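You operate a simulated robot arm through the tools that you are given. There is no shell and no other tool. Be economical: measure what you need, move in short steps, check, and stop when the job is done.

You are at the controls of a simulated robot arm. One attempt, no reset.

## Task
Nest the three scoops, biggest below, and wipe up the flour.
Fine: yellow in red, green in yellow; use the orange cloth and put it back where it lay. What is to be rubbed or washed off counts as gone when no trace of it is left.

Only the result counts: the job must be done as asked and must still hold three seconds after the hand-in. Knocking over, shifting, dropping, spilling or breaking anything else fails it. Flat cloth is picked up by pressing the open fingertips on it (5 to 10 N) and closing them slowly along it; thin cloth reads only 2 to 8 mm in the jaws.

## Robot
A 7-joint arm with a two-finger parallel gripper, fixed in place. Base frame: the origin is at the foot of the arm, x ahead of it, y to its left, z up; the work surface is at about z = 910. Readings come in mm, degrees, newtons and seconds.
Its first joint turns from -166.0 to 166.0 degrees. Payload 3.43 kg.
The tool frame sits at the grasp point between the pads (the TCP): z along the fingers, y along the line on which they close. The tips reach 34 mm beyond it. Largest opening 128 mm; finger width 24, thickness 12; the body of the gripper, 48 by 130 mm, starts 96 mm behind the TCP.
Orientation is told as [roll, pitch, yaw] about the base's x, y, z axes, in that order, counted from this pose: with the fingers straight down and closing along the base's y, the tool's x points along the base's -x, its y along +y and its z along -z.

## Interface
- The arm moves only by the tool drive_tool. Its argument "increments" is a list of rows, each a list of 3 entries, a list of its own where there are three numbers: the shift along the base's x, y, z in units of 25 mm (1.0 is 25 mm), then the turn, a rotation vector about the base's x, y, z in units of 8 degrees (1.0 is 8 degrees), then the closure, from 0 (fully open) to 1 (shut). In form: [[[tx, ty, tz], [ax, ay, az], jaw], ...]. A call has 1 to 8 rows; each row shifts and turns the commanded pose from where the row before left it. A call with a number of a shift or a turn outside -1 to 1 is refused whole. A row lasts 0.2 s, in which the tool goes at most 50 mm and 8.6 degrees; a call with a longer step from one row to the next is refused whole, and so is a gripper value outside its range. Where a pose cannot be reached the arm comes as near as it can. A force on the tool above 90 N (or 10 N above the force at the start of the call, whichever is more), or a blocked arm, ends the call early, and 0.2 s more pass. Each finger travels about 153 mm/s and halts on what it meets, pressing with about 41 N; the grip force reading is that of the motor and also rises with nothing between the fingers. The clock runs only during rows and for 0.2 s after the last one: add rows that do not move to give the fingers time. The reply holds the time, the measured pose of the TCP, the force on the tool along the base axes, the opening and the grip force, in the units named above and with some noise, with the torque about the TCP (base axes, N m) and any sound that the robot's microphone picked up.
- Cameras (640 x 400 px; columns grow to the right, rows downward): "scene" is fixed at [397.3, 499.6, 1649.5]; the picture's right is [-0.88, -0.47, 0.00], its down [-0.44, 0.84, -0.33] and it looks along [0.15, -0.29, -0.95] (base axes); focal length 333 px, centre (320, 200). "wrist" rides on the gripper at [76, -11, -160] in the tool frame; the picture's right is [0.15, 0.99, 0.00], its down [-0.88, 0.13, -0.46] and it looks along [-0.45, 0.07, 0.89] (tool axes); focal length 234 px, centre (320, 200). There is no depth. A picture from a camera that has moved, and an enlarged one, comes with that camera's place and axes in the base frame and with its lens.
- snapshot(camera): a new picture of that camera. It takes no simulated time.
- close_up(camera, box): a new picture of the part [left, top, right, bottom] of that camera's present view, enlarged. It takes no simulated time.
- close_job(): hands the job in; it is judged then, once.

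Go step by step. Nothing tells you positions but the pictures and the camera data: compare them with the known pose of the tool, close in by small moves and look again before you grip or let go. The budget is 120 turns and 68 pictures, counting those below and the enlarged ones. Unless the task says otherwise, let go and move clear before handing in, and close with one line.

The tools are called after ">>>" as a command line: name --argument value ..., lists and objects as JSON in quotes. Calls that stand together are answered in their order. drive_tool: Moves the arm, as the interface text tells. Its arguments: {"type":"object","properties":{"increments":{"type":"array","items":{"type":"array"}}},"required":["increments"]} The other tools are called the same way: snapshot (camera) takes a picture; close_up (camera, box) takes an enlarged picture of a part of a camera's view; close_job () hands the job in.

At the start:

```text
time_s: 0.0
tcp_pos: [389.4, 427.9, 1272.5]
orientation: [0.0, 0.2, 0.0]
contact_force: [-0.5, -0.8, 0.6]
torque: [-0.01, 0.0, 0.01]
grip_width: 128.1
grip_force: 0.0
```

scene: 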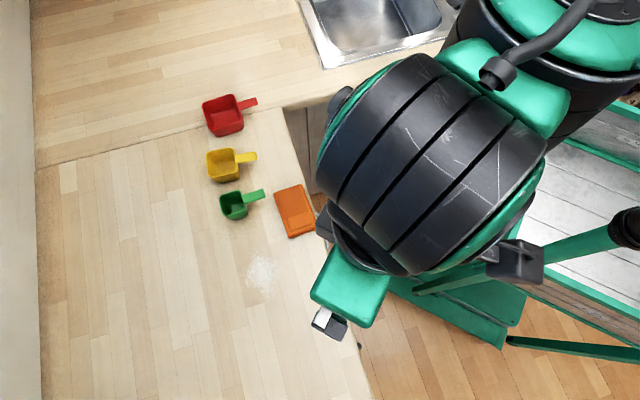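
wrist: 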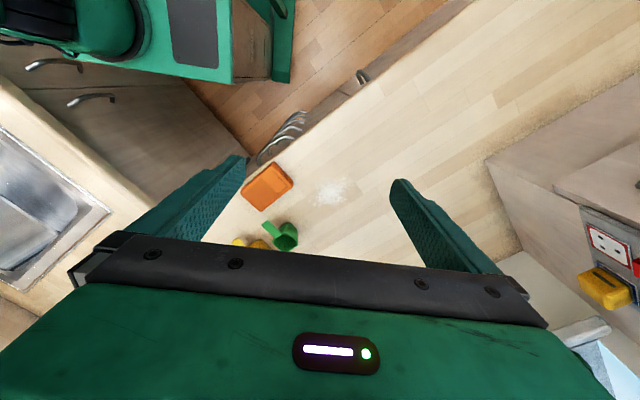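

I see the three scoops in a row with their handles toward the robot, a folded orange cloth near the counter edge, and the flour patch around (547, 482). I'll look closer before I move.

>>> close_up --camera "scene" --box '[180, 80, 340, 180]'

>>> close_up --camera "scene" --box '[190, 160, 350, 310]'

```text
4.00 times, centred on (260, 130) of scene
camera zoom: at [397.3, 499.6, 1649.5], right [-0.88, -0.47, 0.0], down [-0.44, 0.84, -0.33], along [0.15, -0.29, -0.95], focal length 1333 px, centre (560, 480)
```

zoom: 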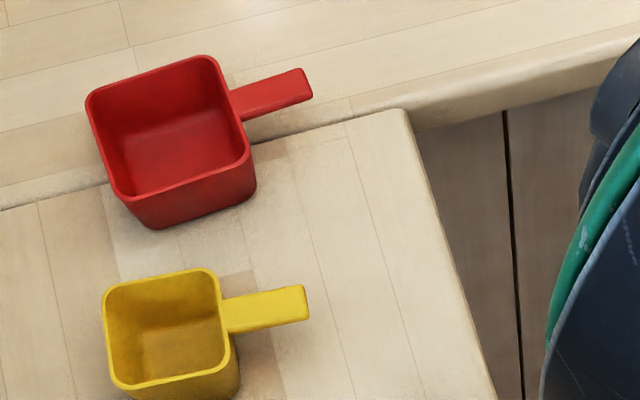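

```text
2.67 times, centred on (270, 235) of scene
camera zoom: at [397.3, 499.6, 1649.5], right [-0.88, -0.47, 0.0], down [-0.44, 0.84, -0.33], along [0.15, -0.29, -0.95], focal length 888 px, centre (453, 107)
```

zoom: 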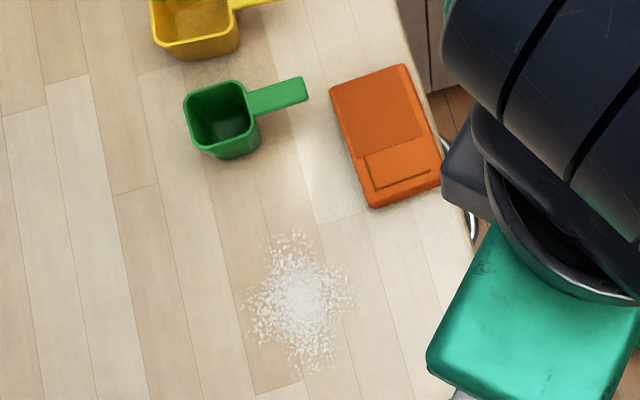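

Estimates so far: flour (547,482), cloth (551,326), green (674,384), yellow (751,309), red (829,195). I'll move above them so the wrist camera gives a second view.

>>> drive_tool --increments '[[[1, -0.5, -0.3], [0, 0, 0], 0], [[1, -0.5, -0.3], [0, 0, 0], 0], [[1, -0.5, -0.3], [0, 0, 0], 0], [[1, -0.5, -0.3], [0, 0, 0], 0], [[1, -0.5, -0.3], [0, 0, 0], 0], [[1, -0.5, -0.3], [0, 0, 0], 0], [[1, -0.5, -0.3], [0, 0, 0], 0], [[1, -0.5, -0.3], [0, 0, 0], 0]]'

>>> snapshot --camera "wrist"

>>> snapshot --camera "scene"

```text
time_s: 1.8
tcp_pos: [573.7, 328.5, 1215.6]
orientation: [0.2, -0.5, 0.0]
contact_force: [-0.3, 0.6, -0.4]
torque: [-0.02, -0.01, -0.04]
grip_width: 128.0
grip_force: 0.0
```

```text
63 pictures are left
camera wrist: at [495.7, 317.5, 1374.4], right [-0.15, 0.99, 0.0], down [0.88, 0.13, 0.46], along [0.46, 0.07, -0.89], focal length 234 px, centre (320, 200)
```

wrist: 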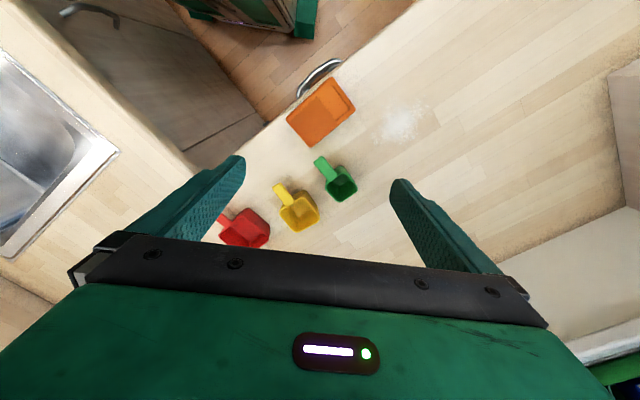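

```text
62 pictures are left
```

scene: 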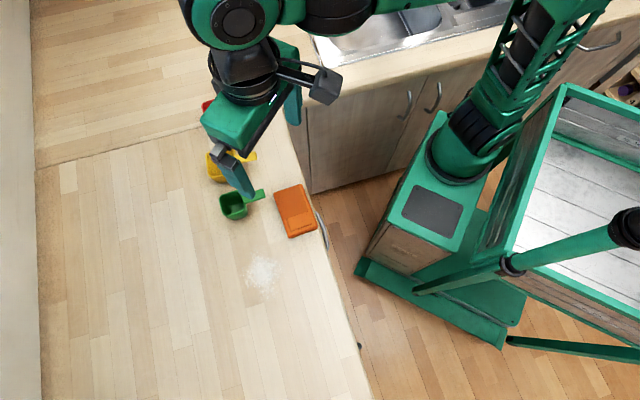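

The green scoop agrees between the two cameras to within a few millimetres. I'll take an enlarged wrist view to get the handle geometry and rim heights.

>>> close_up --camera "wrist" --box '[200, 130, 400, 255]'

>>> close_up --camera "wrist" --box '[260, 60, 460, 185]'

```text
3.20 times, centred on (300, 192) of wrist
camera zoom: at [495.7, 317.5, 1374.4], right [-0.15, 0.99, 0.0], down [0.88, 0.13, 0.46], along [0.46, 0.07, -0.89], focal length 749 px, centre (384, 224)
```

zoom: 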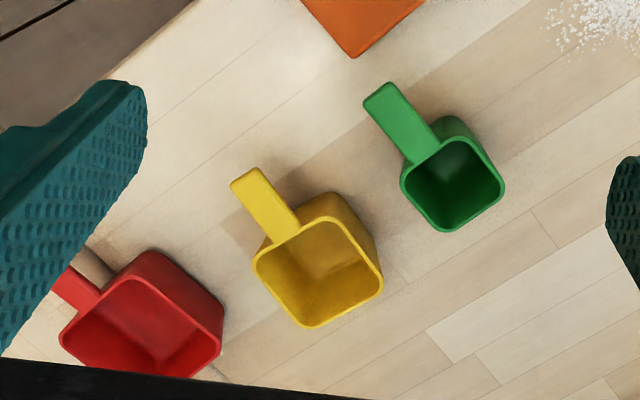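

```text
3.20 times, centred on (360, 122) of wrist
camera zoom: at [495.7, 317.5, 1374.4], right [-0.15, 0.99, 0.0], down [0.88, 0.13, 0.46], along [0.46, 0.07, -0.89], focal length 749 px, centre (192, 448)
```

zoom: 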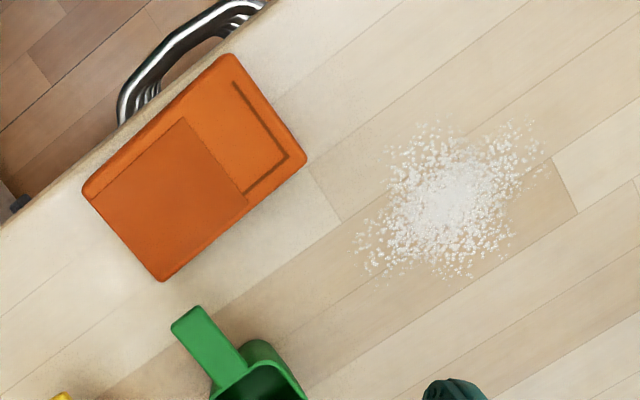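

The handles point toward (-x,-y) at roughly 45°. I'll turn the tool to about 43° and move above the yellow handle at around (704, 273).

>>> drive_tool --increments '[[[0.575, -0.275, -0.5], [0, 0, 0.675], 0.4], [[0.575, -0.275, -0.5], [0, 0, 0.675], 0.4], [[0.575, -0.275, -0.5], [0, 0, 0.675], 0.4], [[0.575, -0.275, -0.5], [0, 0, 0.675], 0.4], [[0.575, -0.275, -0.5], [0, 0, 0.675], 0.4], [[0.575, -0.275, -0.5], [0, 0, 0.675], 0.4], [[0.575, -0.275, -0.5], [0, 0, 0.675], 0.4], [[0.575, -0.275, -0.5], [0, 0, 0.675], 0.4]]'

>>> snapshot --camera "wrist"

```text
time_s: 3.6
tcp_pos: [689.6, 273.7, 1114.8]
orientation: [0.2, -0.7, 43.3]
contact_force: [0.0, 0.9, 0.4]
torque: [-0.01, -0.06, -0.01]
grip_width: 76.6
grip_force: 0.1
```

```text
59 pictures are left
camera wrist: at [640.6, 211.7, 1274.5], right [-0.78, 0.62, 0.0], down [0.55, 0.69, 0.47], along [0.29, 0.37, -0.89], focal length 234 px, centre (320, 200)
```

wrist: 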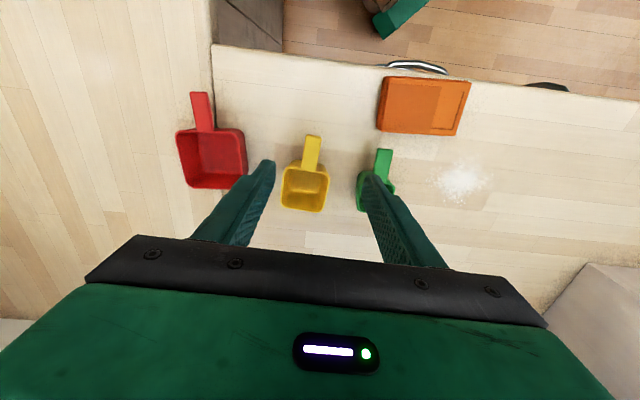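

All three scoops are in view. I'll hold for a moment to check whether the pose has settled, and enlarge the view.

>>> drive_tool --increments '[[[0, 0, 0], [0, 0, 0], 0.4], [[0, 0, 0], [0, 0, 0], 0.4]]'

>>> close_up --camera "wrist" --box '[160, 80, 420, 230]'

```text
time_s: 4.2
tcp_pos: [690.0, 273.1, 1116.8]
orientation: [0.2, -0.6, 43.1]
contact_force: [-0.1, -0.1, 0.0]
torque: [0.01, 0.01, 0.03]
grip_width: 76.9
grip_force: 0.0
```

```text
2.46 times, centred on (290, 155) of wrist
camera zoom: at [640.5, 212.1, 1274.5], right [-0.78, 0.62, 0.0], down [0.55, 0.69, 0.47], along [0.29, 0.37, -0.89], focal length 576 px, centre (394, 311)
```

zoom: 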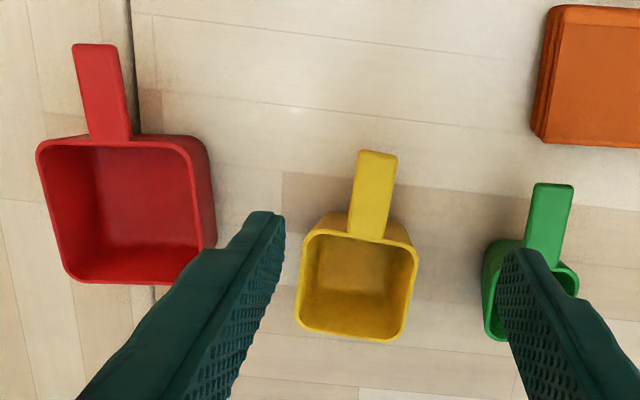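

I now have yellow's handle tip at about (689, 261) with its top near z=962, the yellow cup at (749, 316), and the red cup at (820, 200). I'll lower over the yellow handle with the tips staying above it.

>>> drive_tool --increments '[[[0.25, 0.015, -0.7], [0, 0, 0], 0.5], [[0.25, 0.015, -0.7], [0, 0, 0], 0.5], [[0, 0, -0.7], [0, 0, 0], 0.5], [[0, 0, -0.7], [0, 0, 0], 0.5], [[0, 0, -0.7], [0, 0, 0], 0.5], [[0, 0, -0.7], [0, 0, 0], 0.5], [[0, 0, 0], [0, 0, 0], 0.5]]'

>>> snapshot --camera "wrist"

>>> snapshot --camera "scene"

```text
time_s: 5.8
tcp_pos: [701.6, 275.0, 1011.0]
orientation: [0.2, -0.7, 43.1]
contact_force: [0.7, -0.5, 0.6]
torque: [-0.02, -0.01, -0.03]
grip_width: 64.1
grip_force: 0.0
```

```text
57 pictures are left
camera wrist: at [651.8, 213.4, 1169.0], right [-0.78, 0.62, 0.0], down [0.55, 0.69, 0.46], along [0.29, 0.36, -0.89], focal length 234 px, centre (320, 200)
```

wrist: 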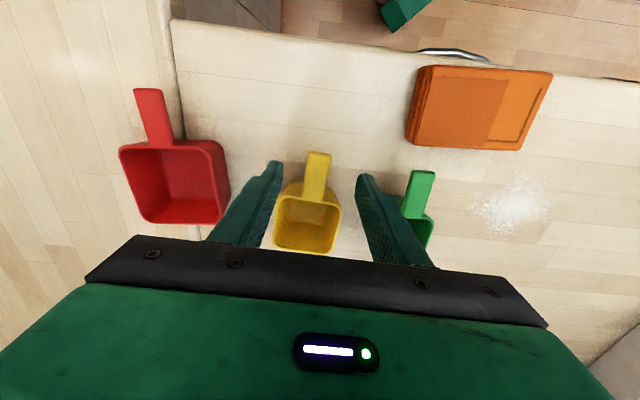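

```text
56 pictures are left
```

scene: 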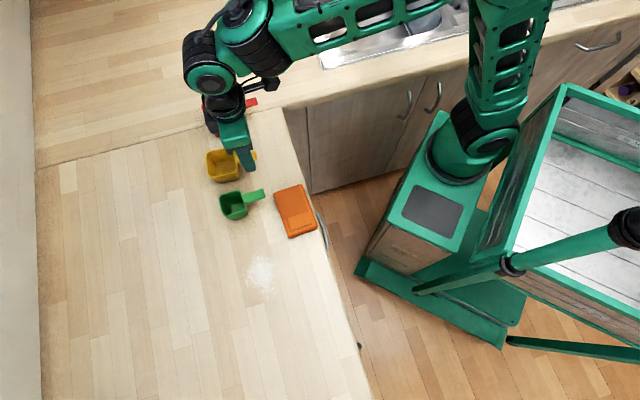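

>>> close_up --camera "wrist" --box '[230, 130, 390, 230]'

>>> close_up --camera "wrist" --box '[90, 60, 250, 260]'

```text
4.00 times, centred on (310, 180) of wrist
camera zoom: at [651.8, 213.4, 1169.0], right [-0.78, 0.62, 0.0], down [0.55, 0.69, 0.46], along [0.29, 0.36, -0.89], focal length 937 px, centre (360, 280)
```

zoom: 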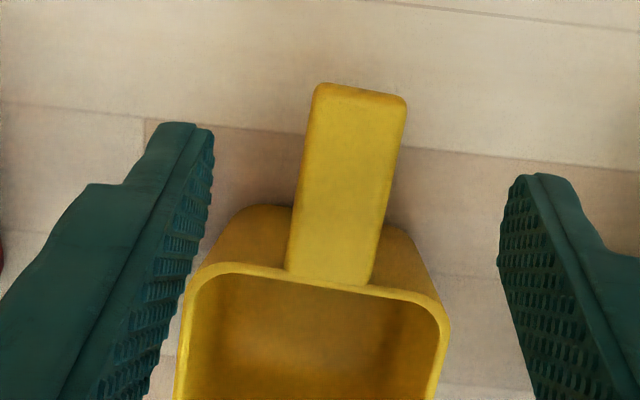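

```text
2.00 times, centred on (170, 160) of wrist
camera zoom: at [651.8, 213.4, 1169.0], right [-0.78, 0.62, 0.0], down [0.55, 0.69, 0.46], along [0.29, 0.36, -0.89], focal length 468 px, centre (620, 280)
```

zoom: 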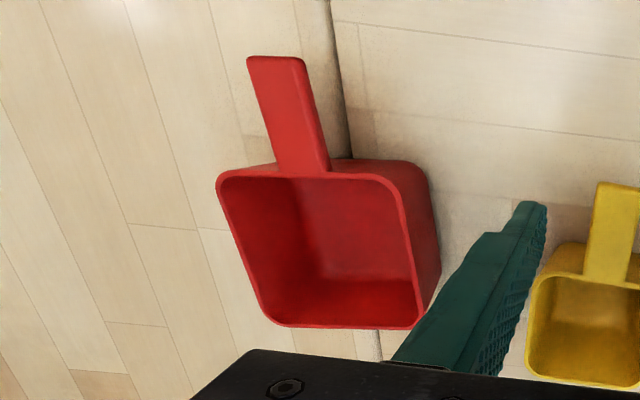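

The handle is between the fingers and lined up within about 3 mm. I'll correct that, lower so only the fingertips straddle the handle, and close.

>>> drive_tool --increments '[[[0.1, -0.1, -0.55], [0, 0, 0], 0.5], [[0, 0, -0.55], [0, 0, 0], 0.5], [[0, 0, 0], [0, 0, 0], 0.5], [[0, 0, 0], [0, 0, 0], 0.6], [[0, 0, 0], [0, 0, 0], 0.7], [[0, 0, 0], [0, 0, 0], 0.8], [[0, 0, 0], [0, 0, 0], 0.9], [[0, 0, 0], [0, 0, 0], 0.9]]'

>>> close_up --camera "wrist" --box '[230, 130, 390, 230]'

```text
time_s: 7.6
tcp_pos: [703.6, 272.2, 982.3]
orientation: [0.1, -0.6, 43.2]
contact_force: [-0.9, 0.1, -0.1]
torque: [-0.03, 0.0, 0.05]
grip_width: 20.5
grip_force: 41.5
```

```text
4.00 times, centred on (310, 180) of wrist
camera zoom: at [653.8, 211.2, 1141.5], right [-0.78, 0.62, 0.0], down [0.55, 0.69, 0.46], along [0.29, 0.36, -0.89], focal length 937 px, centre (360, 280)
```

zoom: 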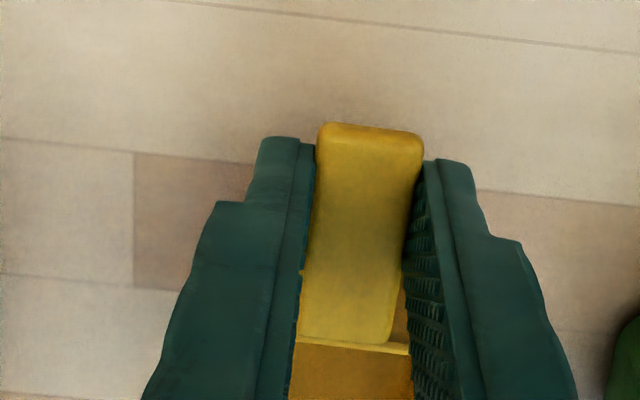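

I have the handle, at 20.5 mm and 41 N. I'll lift straight up by 90 mm.

>>> drive_tool --increments '[[[0, 0, 0.4], [0, 0, 0], 0.9], [[0, 0, 0.6], [0, 0, 0], 0.9], [[0, 0, 0.8], [0, 0, 0], 0.9], [[0, 0, 0.9], [0, 0, 0], 0.9], [[0, 0, 0.9], [0, 0, 0], 0.9], [[0, 0, 0], [0, 0, 0], 0.9]]'

>>> snapshot --camera "wrist"

>>> close_up --camera "scene" --box '[160, 60, 320, 240]'

```text
time_s: 9.0
tcp_pos: [704.3, 272.1, 1074.2]
orientation: [0.2, -0.6, 43.2]
contact_force: [-0.5, -0.1, -0.4]
torque: [-0.02, 0.0, -0.04]
grip_width: 20.4
grip_force: 40.8
```

```text
52 pictures are left
camera wrist: at [654.0, 211.1, 1231.8], right [-0.78, 0.62, 0.0], down [0.55, 0.69, 0.47], along [0.29, 0.37, -0.89], focal length 234 px, centre (320, 200)
```

wrist: 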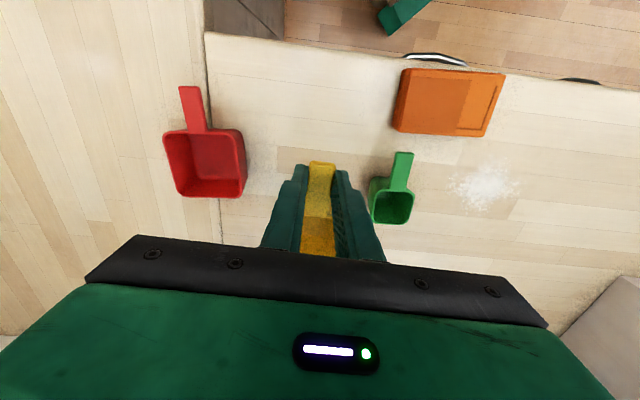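

```text
2.22 times, centred on (240, 150) of scene
camera zoom: at [397.3, 499.6, 1649.5], right [-0.88, -0.47, 0.0], down [-0.44, 0.84, -0.33], along [0.15, -0.29, -0.95], focal length 740 px, centre (498, 311)
```

zoom: 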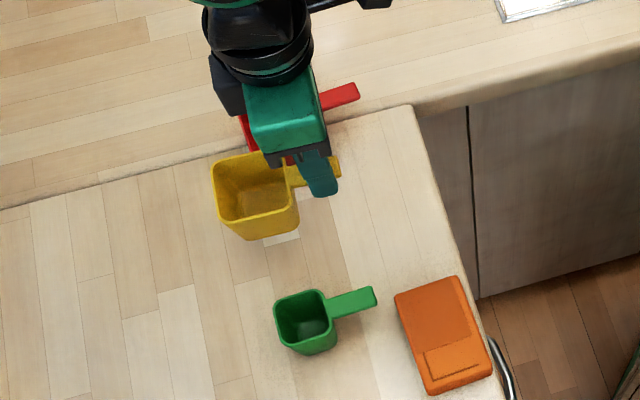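

Yellow hangs level and the red scoop is now unobstructed. I'll zoom in to measure red precisely.

>>> close_up --camera "wrist" --box '[140, 75, 300, 205]'

```text
3.08 times, centred on (220, 140) of wrist
camera zoom: at [654.0, 211.1, 1231.8], right [-0.78, 0.62, 0.0], down [0.55, 0.69, 0.47], along [0.29, 0.37, -0.89], focal length 720 px, centre (628, 385)
```

zoom: 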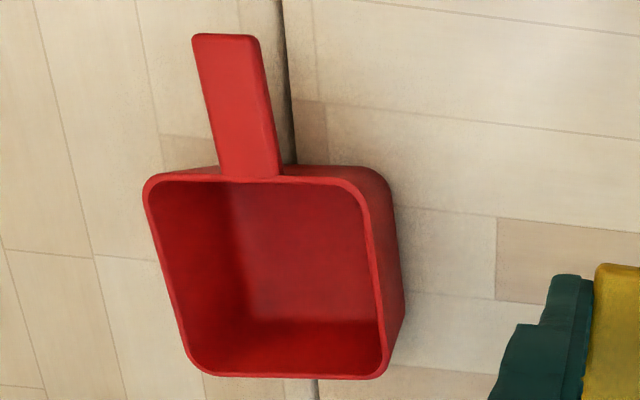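

Red's rim centre comes out at (822.6, 201.3) with its handle axis at about 48.5°, outer side about 78 mm; yellow is about 61 mm. I'll place yellow with its handle turned 90° from red's, so the fingertips pass outside red's wall and clear its handle.

>>> drive_tool --increments '[[[0, 0, 0.2], [0, 0, -1], 0.9], [[0, 0, 0.2], [0, 0, -1], 0.9], [[0, 0, 0], [0, 0, -1], 0.9], [[0, 0, 0], [0, 0, -1], 0.9], [[0, 0, 0], [0, 0, -1], 0.9], [[0, 0, 0], [0, 0, -1], 0.9], [[0.2, -0.1, 0], [0, 0, -1], 0.9], [[0.2, -0.1, 0], [0, 0, -1], 0.9]]'

>>> drive_tool --increments '[[[0.5, -0.2, 0], [0, 0, -1], 0.9], [[0.5, -0.2, 0], [0, 0, -1], 0.9], [[0.5, -0.2, 0], [0, 0, -0.6], 0.9], [[0.4, -0.2, 0], [0, 0, 0], 0.9], [[0.4, -0.2, 0], [0, 0, 0], 0.9], [[0, 0, 0], [0, 0, 0], 0.9]]'

>>> snapshot --camera "wrist"

>>> close_up --camera "scene" --box '[160, 60, 320, 160]'

```text
time_s: 10.8
tcp_pos: [712.9, 267.1, 1081.5]
orientation: [0.1, -0.6, -20.9]
contact_force: [0.2, -0.2, -0.2]
torque: [0.01, 0.03, -0.02]
grip_width: 20.8
grip_force: 40.9
```

```text
time_s: 12.2
tcp_pos: [770.4, 240.4, 1082.2]
orientation: [-0.1, -0.6, -41.5]
contact_force: [-0.2, -0.1, 0.3]
torque: [0.02, 0.01, 0.04]
grip_width: 20.8
grip_force: 41.2
```

```text
49 pictures are left
camera wrist: at [704.4, 285.4, 1241.5], right [0.55, 0.84, 0.0], down [0.74, -0.48, 0.46], along [0.39, -0.25, -0.89], focal length 234 px, centre (320, 200)
```

wrist: 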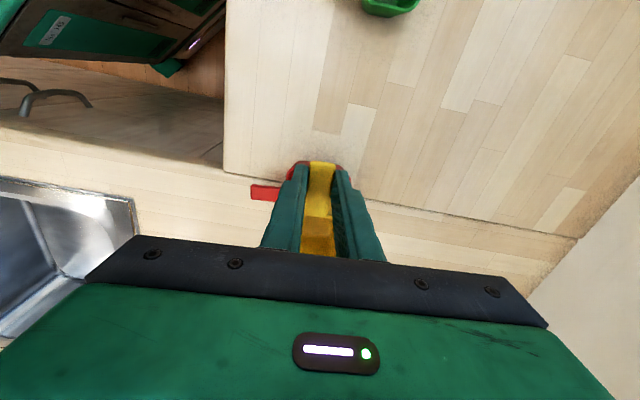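

```text
4.00 times, centred on (240, 110) of scene
camera zoom: at [397.3, 499.6, 1649.5], right [-0.88, -0.47, 0.0], down [-0.44, 0.84, -0.33], along [0.15, -0.29, -0.95], focal length 1333 px, centre (640, 560)
```

zoom: 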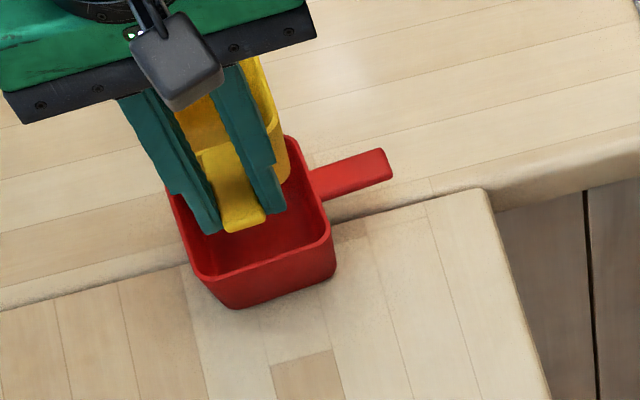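

I'm nearly over red. I'll shift 5 mm in x and 3 mm in y, then lower until yellow's bottom is just above red's rim.

>>> drive_tool --increments '[[[0.2, 0.12, -0.5], [0, 0, 0], 0.9], [[0, 0, -0.5], [0, 0, 0], 0.9], [[0, 0, -0.4], [0, 0, 0], 0.9], [[0, 0, 0], [0, 0, 0], 0.9]]'

>>> close_up --camera "scene" --box '[180, 70, 280, 150]'

>>> close_up --camera "wrist" --box '[220, 120, 420, 245]'

```text
time_s: 13.2
tcp_pos: [774.9, 246.3, 1047.7]
orientation: [0.1, -0.6, -41.6]
contact_force: [-0.2, 0.0, -0.1]
torque: [0.03, 0.01, 0.01]
grip_width: 20.4
grip_force: 40.9
```

```text
5.00 times, centred on (230, 110) of scene
camera zoom: at [397.3, 499.6, 1649.5], right [-0.88, -0.47, 0.0], down [-0.44, 0.84, -0.33], along [0.15, -0.29, -0.95], focal length 1666 px, centre (770, 650)
```

zoom: 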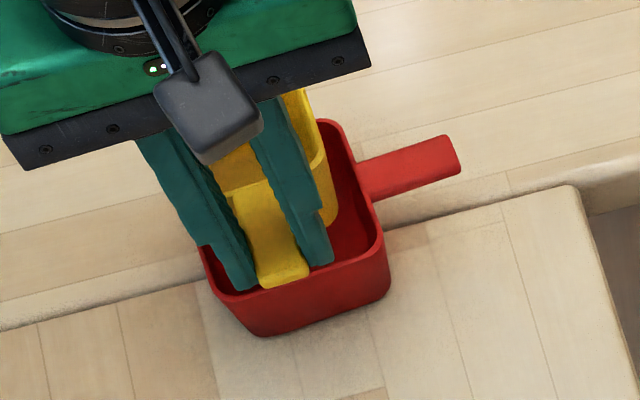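

```text
3.20 times, centred on (320, 182) of wrist
camera zoom: at [709.3, 289.2, 1206.2], right [0.55, 0.84, 0.0], down [0.74, -0.48, 0.47], along [0.39, -0.25, -0.89], focal length 749 px, centre (320, 256)
```

zoom: 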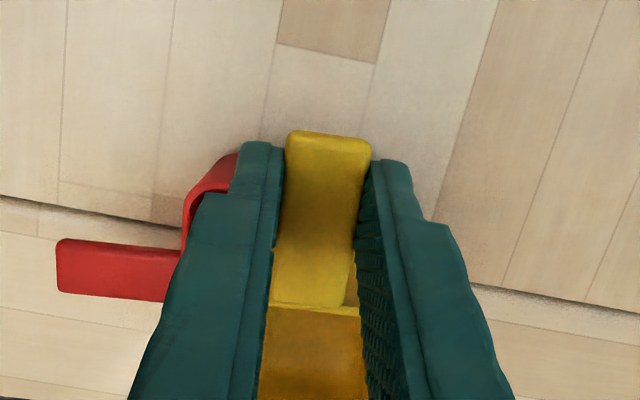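

Yellow is inside the red outline; the two views differ by only 2 mm or so. I'll nudge y by -2 mm and lower into red, watching the force.

>>> drive_tool --increments '[[[0, -0.08, -0.2], [0, 0, 0], 0.9], [[0, 0, -0.4], [0, 0, 0], 0.9], [[0, 0, -0.4], [0, 0, 0], 0.9], [[0, 0, -0.4], [0, 0, 0], 0.9], [[0, 0, -0.3], [0, 0, 0], 0.9], [[0, 0, 0], [0, 0, 0], 0.9]]'

>>> close_up --camera "scene" --box '[180, 70, 280, 150]'

```text
time_s: 14.6
tcp_pos: [775.4, 243.5, 1004.4]
orientation: [0.0, -0.6, -41.5]
contact_force: [0.4, -0.7, -0.3]
torque: [0.03, -0.02, -0.01]
grip_width: 20.7
grip_force: 40.9
```

```text
5.00 times, centred on (230, 110) of scene
camera zoom: at [397.3, 499.6, 1649.5], right [-0.88, -0.47, 0.0], down [-0.44, 0.84, -0.33], along [0.15, -0.29, -0.95], focal length 1666 px, centre (770, 650)
```

zoom: 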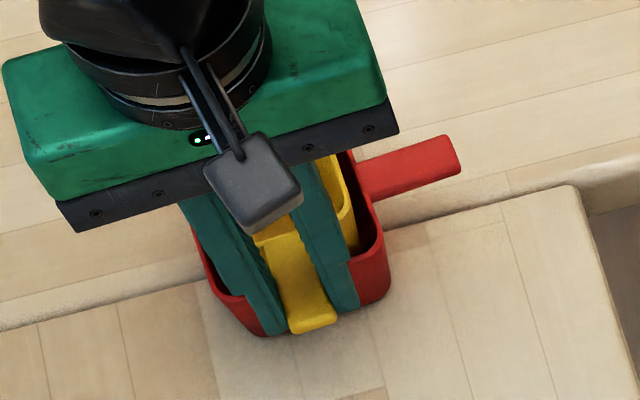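

No contact yet and yellow is inside red. I'll continue in small steps.

>>> drive_tool --increments '[[[0, 0, -0.15], [0, 0, 0], 0.9], [[0, 0, -0.15], [0, 0, 0], 0.9], [[0, 0, -0.1], [0, 0, 0], 0.9], [[0, 0, 0], [0, 0, 0], 0.9]]'

```text
time_s: 15.6
tcp_pos: [775.5, 242.9, 995.6]
orientation: [0.0, -0.6, -41.5]
contact_force: [-0.3, -0.1, -0.8]
torque: [0.01, 0.02, -0.01]
grip_width: 20.6
grip_force: 41.0
```

>>> drive_tool --increments '[[[0, 0, -0.12], [0, 0, 0], 0.9], [[0, 0, 0], [0, 0, 0], 0.9]]'

>>> drive_tool --increments '[[[0, 0, -0.12], [0, 0, 0], 0.9], [[0, 0, 0], [0, 0, 0], 0.9]]'

```text
time_s: 16.2
tcp_pos: [775.1, 243.6, 993.0]
orientation: [0.0, -0.6, -41.6]
contact_force: [-0.4, -0.3, -0.2]
torque: [0.02, 0.01, 0.02]
grip_width: 20.5
grip_force: 41.0
```

```text
time_s: 16.8
tcp_pos: [777.5, 242.7, 989.6]
orientation: [0.1, -0.7, -41.7]
contact_force: [0.4, 0.4, -0.6]
torque: [0.03, 0.02, 0.05]
grip_width: 20.8
grip_force: 40.6
```

>>> drive_tool --increments '[[[0, 0, -0.1], [0, 0, 0], 0.9], [[0, 0, 0], [0, 0, 0], 0.9]]'

>>> close_up --camera "scene" --box '[190, 90, 260, 150]'

>>> close_up --camera "wrist" --box '[220, 120, 420, 245]'

```text
time_s: 17.4
tcp_pos: [775.7, 241.8, 986.7]
orientation: [0.0, -0.6, -41.6]
contact_force: [-0.3, 0.2, 0.4]
torque: [0.0, -0.02, 0.02]
grip_width: 20.6
grip_force: 41.3
```

```text
6.67 times, centred on (225, 120) of scene
camera zoom: at [397.3, 499.6, 1649.5], right [-0.88, -0.47, 0.0], down [-0.44, 0.84, -0.33], along [0.15, -0.29, -0.95], focal length 2221 px, centre (953, 733)
```

zoom: 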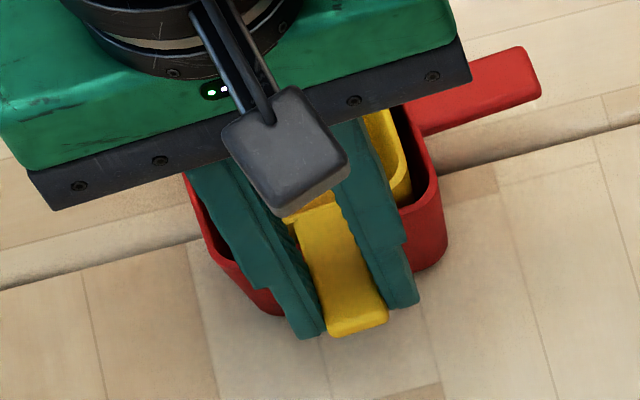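

```text
3.20 times, centred on (320, 182) of wrist
camera zoom: at [709.3, 286.4, 1145.5], right [0.55, 0.84, 0.0], down [0.74, -0.48, 0.46], along [0.39, -0.26, -0.89], focal length 749 px, centre (320, 256)
```

zoom: 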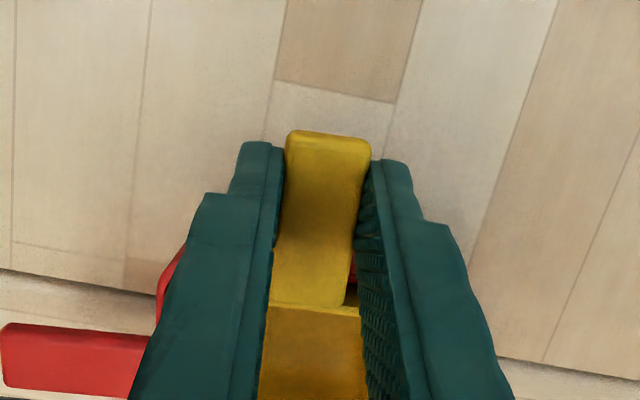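

Still no contact at 986.7, about 4 mm above the height it had on the table. I'll ease down further.

>>> drive_tool --increments '[[[0, 0, -0.1], [0, 0, 0], 0.9], [[0, 0, 0], [0, 0, 0], 0.9]]'

>>> drive_tool --increments '[[[0, 0, -0.06], [0, 0, 0], 0.9], [[0, 0, 0], [0, 0, 0], 0.9]]'

```text
time_s: 18.0
tcp_pos: [776.1, 244.2, 986.2]
orientation: [0.3, -0.7, -41.6]
contact_force: [-0.8, 0.0, 19.9]
torque: [-0.74, -0.78, -0.05]
grip_width: 20.6
grip_force: 41.0
```

```text
time_s: 18.6
tcp_pos: [776.7, 242.8, 984.5]
orientation: [0.2, -0.6, -41.5]
contact_force: [-1.0, 4.2, 30.7]
torque: [-0.49, -0.54, 0.04]
grip_width: 20.8
grip_force: 41.0
```

That's firm contact, so yellow is seated in red. I'll relieve the pressure, open, and rise.

>>> drive_tool --increments '[[[0, 0, 0.1], [0, 0, 0], 0.9], [[0, 0, 0], [0, 0, 0], 0.8], [[0, 0, 0], [0, 0, 0], 0.65], [[0, 0, 0], [0, 0, 0], 0.6], [[0, 0, 0.5], [0, 0, 0], 0.6], [[0, 0, 1], [0, 0, 0], 0.6], [[0, 0, 1], [0, 0, 0], 0.6], [[0, 0, 1], [0, 0, 0], 0.6]]'

>>> snapshot --camera "wrist"

>>> close_up --camera "scene" --box '[190, 80, 270, 150]'

```text
time_s: 20.4
tcp_pos: [775.0, 242.7, 1073.4]
orientation: [0.0, -0.6, -41.5]
contact_force: [1.1, 0.0, -1.0]
torque: [0.05, 0.02, 0.02]
grip_width: 51.0
grip_force: 0.1
```

```text
42 pictures are left
camera wrist: at [709.1, 286.5, 1231.0], right [0.55, 0.84, 0.0], down [0.74, -0.48, 0.47], along [0.39, -0.25, -0.89], focal length 234 px, centre (320, 200)
```

wrist: 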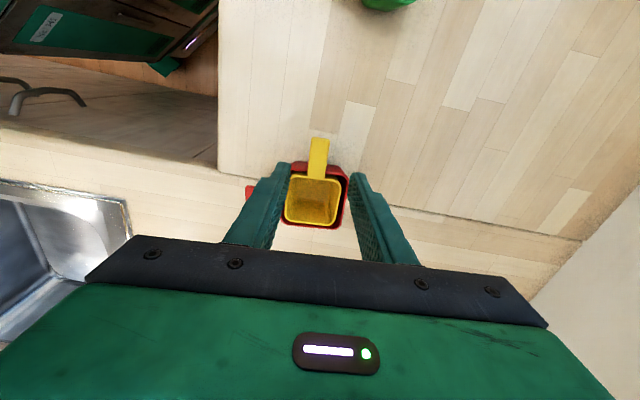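

```text
5.71 times, centred on (230, 115) of scene
camera zoom: at [397.3, 499.6, 1649.5], right [-0.88, -0.47, 0.0], down [-0.44, 0.84, -0.33], along [0.15, -0.29, -0.95], focal length 1904 px, centre (834, 686)
```

zoom: 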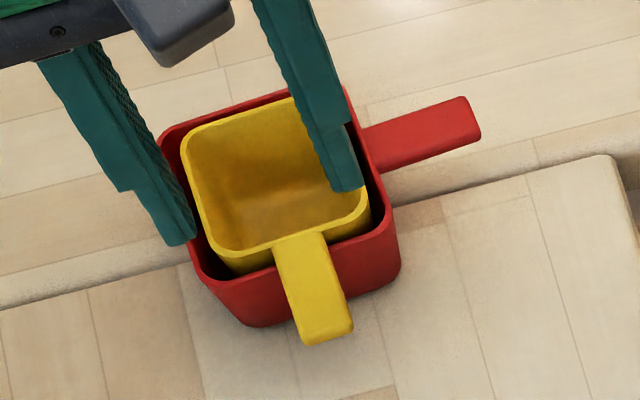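

Yellow is nested level in red. I'll zoom in to measure yellow's centre before going for green.

>>> close_up --camera "wrist" --box '[240, 125, 400, 235]'

```text
3.64 times, centred on (320, 180) of wrist
camera zoom: at [709.1, 286.5, 1231.0], right [0.55, 0.84, 0.0], down [0.74, -0.48, 0.47], along [0.39, -0.25, -0.89], focal length 852 px, centre (320, 273)
```

zoom: 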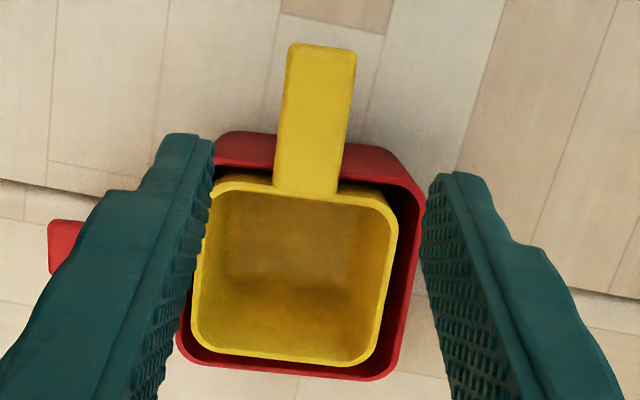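

Yellow's centre is at about (822.8, 202.5), yaw about 48.5°. Next I'll move over the green handle near (640, 347) and turn back to about 44°.

>>> drive_tool --increments '[[[-0.5, 0.38, 0.2], [0, 0, 1], 0.6], [[-0.5, 0.38, 0.1], [0, 0, 1], 0.6], [[-0.5, 0.38, 0], [0, 0, 1], 0.6], [[-0.5, 0.38, 0], [0, 0, 1], 0.6], [[-0.5, 0.38, 0], [0, 0, 1], 0.6], [[-0.5, 0.38, 0], [0, 0, 1], 0.6], [[-0.5, 0.38, 0], [0, 0, 1], 0.6], [[-0.5, 0.38, 0], [0, 0, 1], 0.6]]'

>>> drive_tool --increments '[[[-0.47, 0.37, -0.5], [0, 0, 0.9], 0.6], [[-0.47, 0.37, -0.5], [0, 0, 0.9], 0.6], [[-0.47, 0.37, -0.5], [0, 0, 0.9], 0.6], [[0, 0, 0], [0, 0, 0], 0.6]]'

>>> close_up --camera "wrist" --box '[220, 100, 420, 250]'

```text
time_s: 22.2
tcp_pos: [677.5, 317.1, 1079.4]
orientation: [0.1, -0.6, 22.5]
contact_force: [-0.9, -0.7, -0.4]
torque: [0.05, 0.03, 0.03]
grip_width: 51.3
grip_force: 0.1
```

```text
time_s: 23.2
tcp_pos: [640.2, 346.5, 1042.8]
orientation: [0.1, -0.6, 44.0]
contact_force: [0.8, 0.0, 0.0]
torque: [0.02, 0.0, -0.03]
grip_width: 51.0
grip_force: 0.0
```

```text
2.67 times, centred on (320, 175) of wrist
camera zoom: at [592.0, 284.4, 1201.3], right [-0.79, 0.61, 0.0], down [0.54, 0.7, 0.46], along [0.28, 0.37, -0.89], focal length 624 px, centre (320, 267)
```

zoom: 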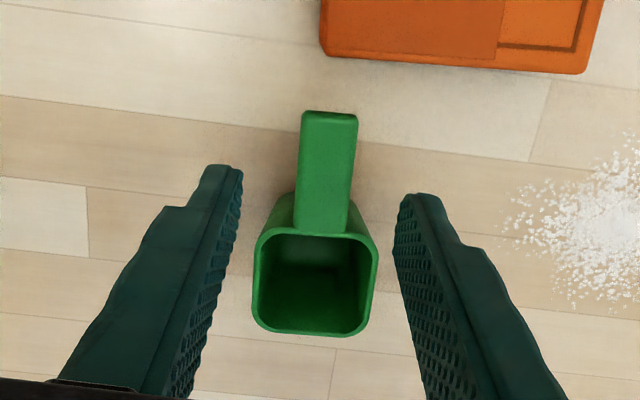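

The green handle runs at about 47°, with its tip at (624, 333) and the cup at (674, 387). I'll align and lower to z=990, so the tips grip only the handle's thickness.

>>> drive_tool --increments '[[[-0.16, 0, -0.5], [0, 0, 0.375], 0.6], [[0, 0, -0.8], [0, 0, 0], 0.6], [[0, 0, -0.8], [0, 0, 0], 0.6], [[0, 0, 0], [0, 0, 0], 0.6]]'

>>> close_up --camera "wrist" --box '[240, 120, 400, 220]'

```text
time_s: 24.2
tcp_pos: [636.7, 347.0, 990.2]
orientation: [0.1, -0.7, 47.0]
contact_force: [0.5, -0.1, 0.1]
torque: [-0.05, -0.04, 0.0]
grip_width: 51.5
grip_force: 0.1
```

```text
4.00 times, centred on (320, 170) of wrist
camera zoom: at [591.1, 282.2, 1149.1], right [-0.82, 0.57, 0.0], down [0.5, 0.73, 0.46], along [0.26, 0.38, -0.89], focal length 937 px, centre (320, 320)
```

zoom: 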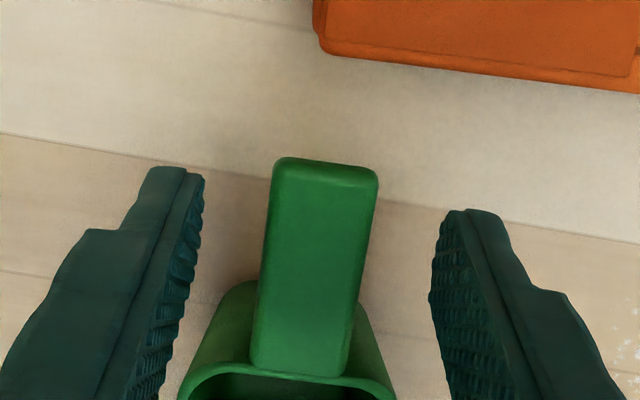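

The tips sit about 7–10 mm below the handle top. I'll close slowly and lift.

>>> drive_tool --increments '[[[0, 0, 0], [0, 0, 0], 0.7], [[0, 0, 0], [0, 0, 0], 0.8], [[0, 0, 0], [0, 0, 0], 0.9], [[0, 0, 0], [0, 0, 0], 0.9], [[0, 0, 0], [0, 0, 0], 0.9]]'

>>> drive_tool --increments '[[[0, 0, 0.3], [0, 0, 0], 0.9], [[0, 0, 0.5], [0, 0, 0], 0.9], [[0, 0, 0.8], [0, 0, 0], 0.9], [[0, 0, 0.9], [0, 0, 0], 0.9], [[0, 0, 0.9], [0, 0, 0], 0.9], [[0, 0, 0], [0, 0, 0], 0.9]]'

>>> close_up --camera "wrist" --box '[240, 120, 400, 220]'

>>> close_up --camera "scene" --box '[180, 120, 300, 240]'

```text
time_s: 25.4
tcp_pos: [636.3, 346.5, 989.8]
orientation: [0.1, -0.6, 47.0]
contact_force: [-0.3, 0.0, 1.1]
torque: [0.01, -0.06, 0.01]
grip_width: 20.9
grip_force: 41.0
```

```text
time_s: 26.8
tcp_pos: [635.9, 347.0, 1076.0]
orientation: [0.0, -0.6, 47.0]
contact_force: [0.8, 0.6, -0.7]
torque: [0.0, 0.01, -0.02]
grip_width: 20.8
grip_force: 40.7
```

```text
4.00 times, centred on (320, 170) of wrist
camera zoom: at [591.0, 282.3, 1234.8], right [-0.82, 0.57, 0.0], down [0.5, 0.73, 0.46], along [0.26, 0.38, -0.89], focal length 937 px, centre (320, 320)
```

zoom: 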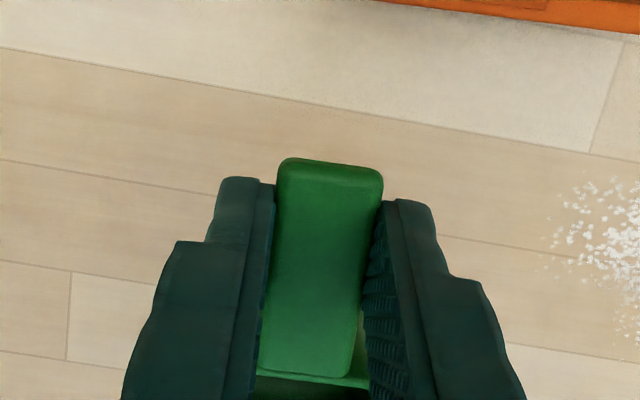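

```text
3.33 times, centred on (240, 180) of scene
camera zoom: at [397.3, 499.6, 1649.5], right [-0.88, -0.47, 0.0], down [-0.44, 0.84, -0.33], along [0.15, -0.29, -0.95], focal length 1111 px, centre (587, 267)
```

zoom: 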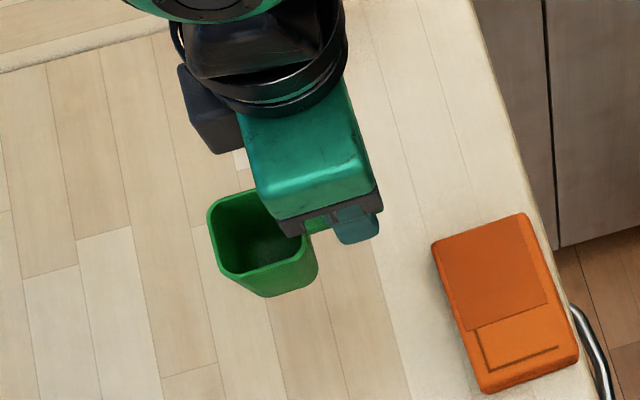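

Green is held level. I'll carry it over the nested pair to TCP (786, 161), yaw 48.5°.

>>> drive_tool --increments '[[[0.75, -0.93, 0.1], [0, 0, 0.19], 0.9], [[0.75, -0.93, 0], [0, 0, 0], 0.9], [[0.75, -0.93, 0], [0, 0, 0], 0.9], [[0.75, -0.93, 0], [0, 0, 0], 0.9], [[0.75, -0.93, 0], [0, 0, 0], 0.9], [[0.75, -0.93, 0], [0, 0, 0], 0.9], [[0.75, -0.93, 0], [0, 0, 0], 0.9], [[0.75, -0.93, 0], [0, 0, 0], 0.9]]'

>>> drive_tool --increments '[[[0, 0, -0.2], [0, 0, 0], 0.9], [[0, 0, 0], [0, 0, 0], 0.9]]'

>>> close_up --camera "scene" --box '[180, 70, 280, 150]'

>>> snapshot --camera "wrist"

```text
time_s: 28.6
tcp_pos: [786.5, 161.5, 1078.4]
orientation: [0.2, -0.7, 48.7]
contact_force: [0.5, 0.1, -0.2]
torque: [-0.06, -0.01, -0.02]
grip_width: 20.8
grip_force: 41.1
```

```text
time_s: 29.2
tcp_pos: [786.4, 161.1, 1072.2]
orientation: [0.2, -0.5, 48.5]
contact_force: [-0.3, -0.5, -0.7]
torque: [-0.01, -0.01, 0.03]
grip_width: 20.8
grip_force: 40.8
```

```text
5.00 times, centred on (230, 110) of scene
camera zoom: at [397.3, 499.6, 1649.5], right [-0.88, -0.47, 0.0], down [-0.44, 0.84, -0.33], along [0.15, -0.29, -0.95], focal length 1666 px, centre (770, 650)
```

zoom: 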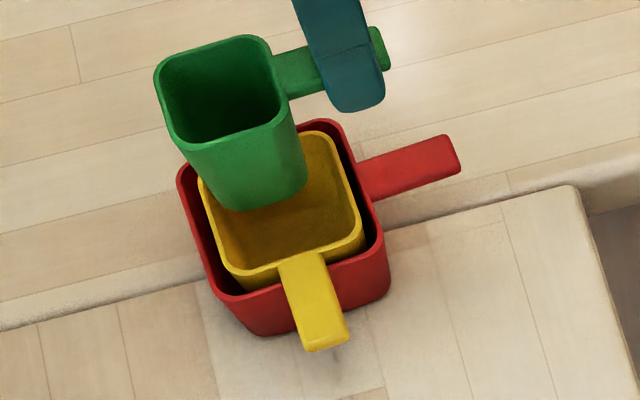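

```text
34 pictures are left
camera wrist: at [743.8, 95.6, 1231.6], right [-0.84, 0.55, 0.0], down [0.48, 0.74, 0.47], along [0.25, 0.39, -0.89], focal length 234 px, centre (320, 200)
```

wrist: 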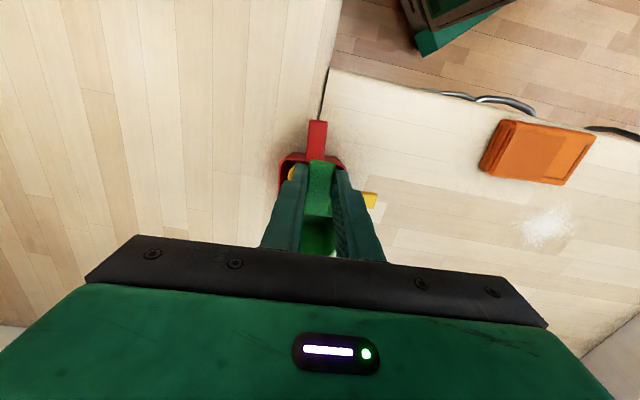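

There's a clear scene view, with green above the nest. I'll lower to just above yellow's rim and compare again where parallax is smaller.

>>> drive_tool --increments '[[[0, 0, -0.4], [0, 0, 0], 0.9], [[0, 0, -0.4], [0, 0, 0], 0.9], [[0, 0, 0], [0, 0, 0], 0.9]]'

>>> close_up --camera "scene" --box '[190, 75, 260, 135]'

```text
time_s: 30.0
tcp_pos: [787.2, 161.7, 1053.3]
orientation: [0.2, -0.6, 48.5]
contact_force: [-0.1, -0.5, -0.1]
torque: [0.01, 0.02, 0.0]
grip_width: 21.0
grip_force: 41.2
```

```text
6.67 times, centred on (225, 105) of scene
camera zoom: at [397.3, 499.6, 1649.5], right [-0.88, -0.47, 0.0], down [-0.44, 0.84, -0.33], along [0.15, -0.29, -0.95], focal length 2221 px, centre (953, 833)
```

zoom: 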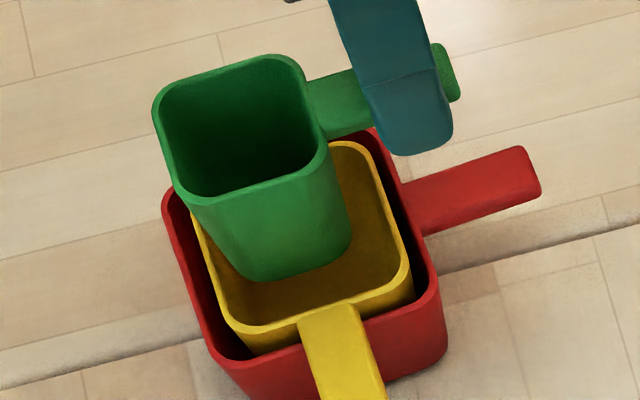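

Green sits about 6 mm too far toward the left wall in this view, along the handle axis. I'll pull back (-3.7, -4.2) mm and recheck.

>>> drive_tool --increments '[[[-0.15, -0.17, 0], [0, 0, 0], 0.9], [[0, 0, -0.1], [0, 0, 0], 0.9], [[0, 0, 0], [0, 0, 0], 0.9]]'

>>> close_up --camera "scene" --box '[190, 75, 260, 135]'

```text
time_s: 30.8
tcp_pos: [783.6, 156.6, 1049.5]
orientation: [0.3, -0.6, 48.5]
contact_force: [0.6, -0.3, 0.8]
torque: [-0.03, 0.0, 0.04]
grip_width: 20.5
grip_force: 41.6
```

```text
6.67 times, centred on (225, 105) of scene
camera zoom: at [397.3, 499.6, 1649.5], right [-0.88, -0.47, 0.0], down [-0.44, 0.84, -0.33], along [0.15, -0.29, -0.95], focal length 2221 px, centre (953, 833)
```

zoom: 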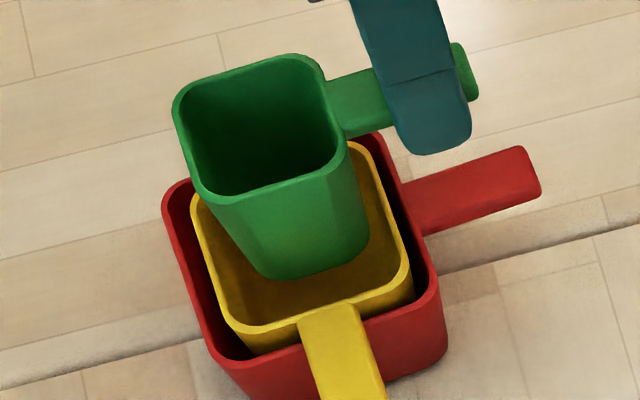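

That's well centred, with a slight shift toward the front still needed. I'll apply it and lower into yellow.

>>> drive_tool --increments '[[[-0.07, 0.065, 0], [0, 0, 0], 0.9], [[0, 0, -0.4], [0, 0, 0], 0.9], [[0, 0, -0.4], [0, 0, 0], 0.9], [[0, 0, -0.4], [0, 0, 0], 0.9], [[0, 0, -0.4], [0, 0, 0], 0.9], [[0, 0, 0], [0, 0, 0], 0.9]]'

>>> close_up --camera "scene" --box '[190, 75, 260, 135]'

```text
time_s: 32.2
tcp_pos: [780.7, 158.0, 1010.2]
orientation: [0.2, -0.6, 48.5]
contact_force: [-1.2, -0.3, -0.1]
torque: [-0.05, -0.01, -0.01]
grip_width: 20.9
grip_force: 41.5
```

```text
6.67 times, centred on (225, 105) of scene
camera zoom: at [397.3, 499.6, 1649.5], right [-0.88, -0.47, 0.0], down [-0.44, 0.84, -0.33], along [0.15, -0.29, -0.95], focal length 2221 px, centre (953, 833)
```

zoom: 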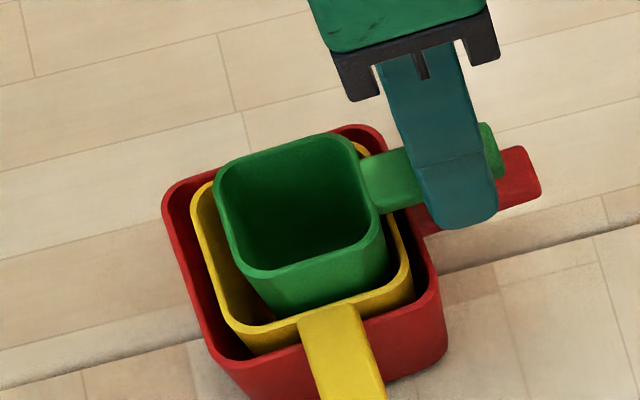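

Green is inside yellow, slightly right of centre. I'll nudge it and keep lowering in small steps.

>>> drive_tool --increments '[[[0.06, 0.06, -0.15], [0, 0, 0], 0.9], [[0, 0, -0.15], [0, 0, 0], 0.9], [[0, 0, 0], [0, 0, 0], 0.9]]'

>>> drive_tool --increments '[[[0, 0, -0.12], [0, 0, 0], 0.9], [[0, 0, 0], [0, 0, 0], 0.9]]'

>>> drive_tool --increments '[[[0, 0, -0.1], [0, 0, 0], 0.9], [[0, 0, 0], [0, 0, 0], 0.9]]'

```text
time_s: 33.0
tcp_pos: [782.7, 159.8, 1001.8]
orientation: [0.2, -0.6, 48.6]
contact_force: [-0.6, 0.6, -0.5]
torque: [-0.01, -0.01, -0.01]
grip_width: 20.4
grip_force: 41.0
```

```text
time_s: 33.6
tcp_pos: [781.8, 161.2, 1000.5]
orientation: [0.2, -0.6, 48.6]
contact_force: [-0.1, -0.6, -0.5]
torque: [-0.01, 0.04, 0.0]
grip_width: 20.7
grip_force: 40.7
```

```text
time_s: 34.2
tcp_pos: [782.8, 159.6, 997.5]
orientation: [0.1, -0.6, 48.5]
contact_force: [-0.3, -0.3, 11.6]
torque: [0.37, -0.33, 0.01]
grip_width: 20.7
grip_force: 40.8
```

Contact is at the cup rather than the fingertips, so green is seated. I'll release and rise.

>>> drive_tool --increments '[[[0, 0, 0], [0, 0, 0], 0.85], [[0, 0, 0], [0, 0, 0], 0.75], [[0, 0, 0], [0, 0, 0], 0.65], [[0, 0, 0], [0, 0, 0], 0.6], [[0, 0, 0.5], [0, 0, 0], 0.6], [[0, 0, 1], [0, 0, 0], 0.6], [[0, 0, 1], [0, 0, 0], 0.6], [[0, 0, 1], [0, 0, 0], 0.6]]'

>>> close_up --camera "scene" --box '[190, 75, 260, 135]'

```text
time_s: 36.0
tcp_pos: [782.6, 161.5, 1084.4]
orientation: [0.3, -0.6, 48.5]
contact_force: [-0.4, 0.2, 0.3]
torque: [0.0, 0.06, 0.0]
grip_width: 51.1
grip_force: 0.0
```

```text
6.67 times, centred on (225, 105) of scene
camera zoom: at [397.3, 499.6, 1649.5], right [-0.88, -0.47, 0.0], down [-0.44, 0.84, -0.33], along [0.15, -0.29, -0.95], focal length 2221 px, centre (953, 833)
```

zoom: 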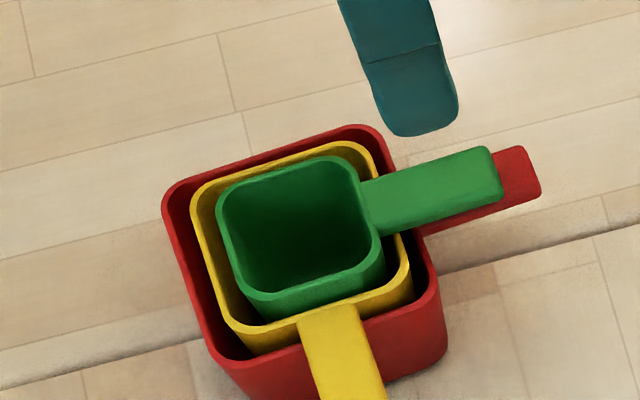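

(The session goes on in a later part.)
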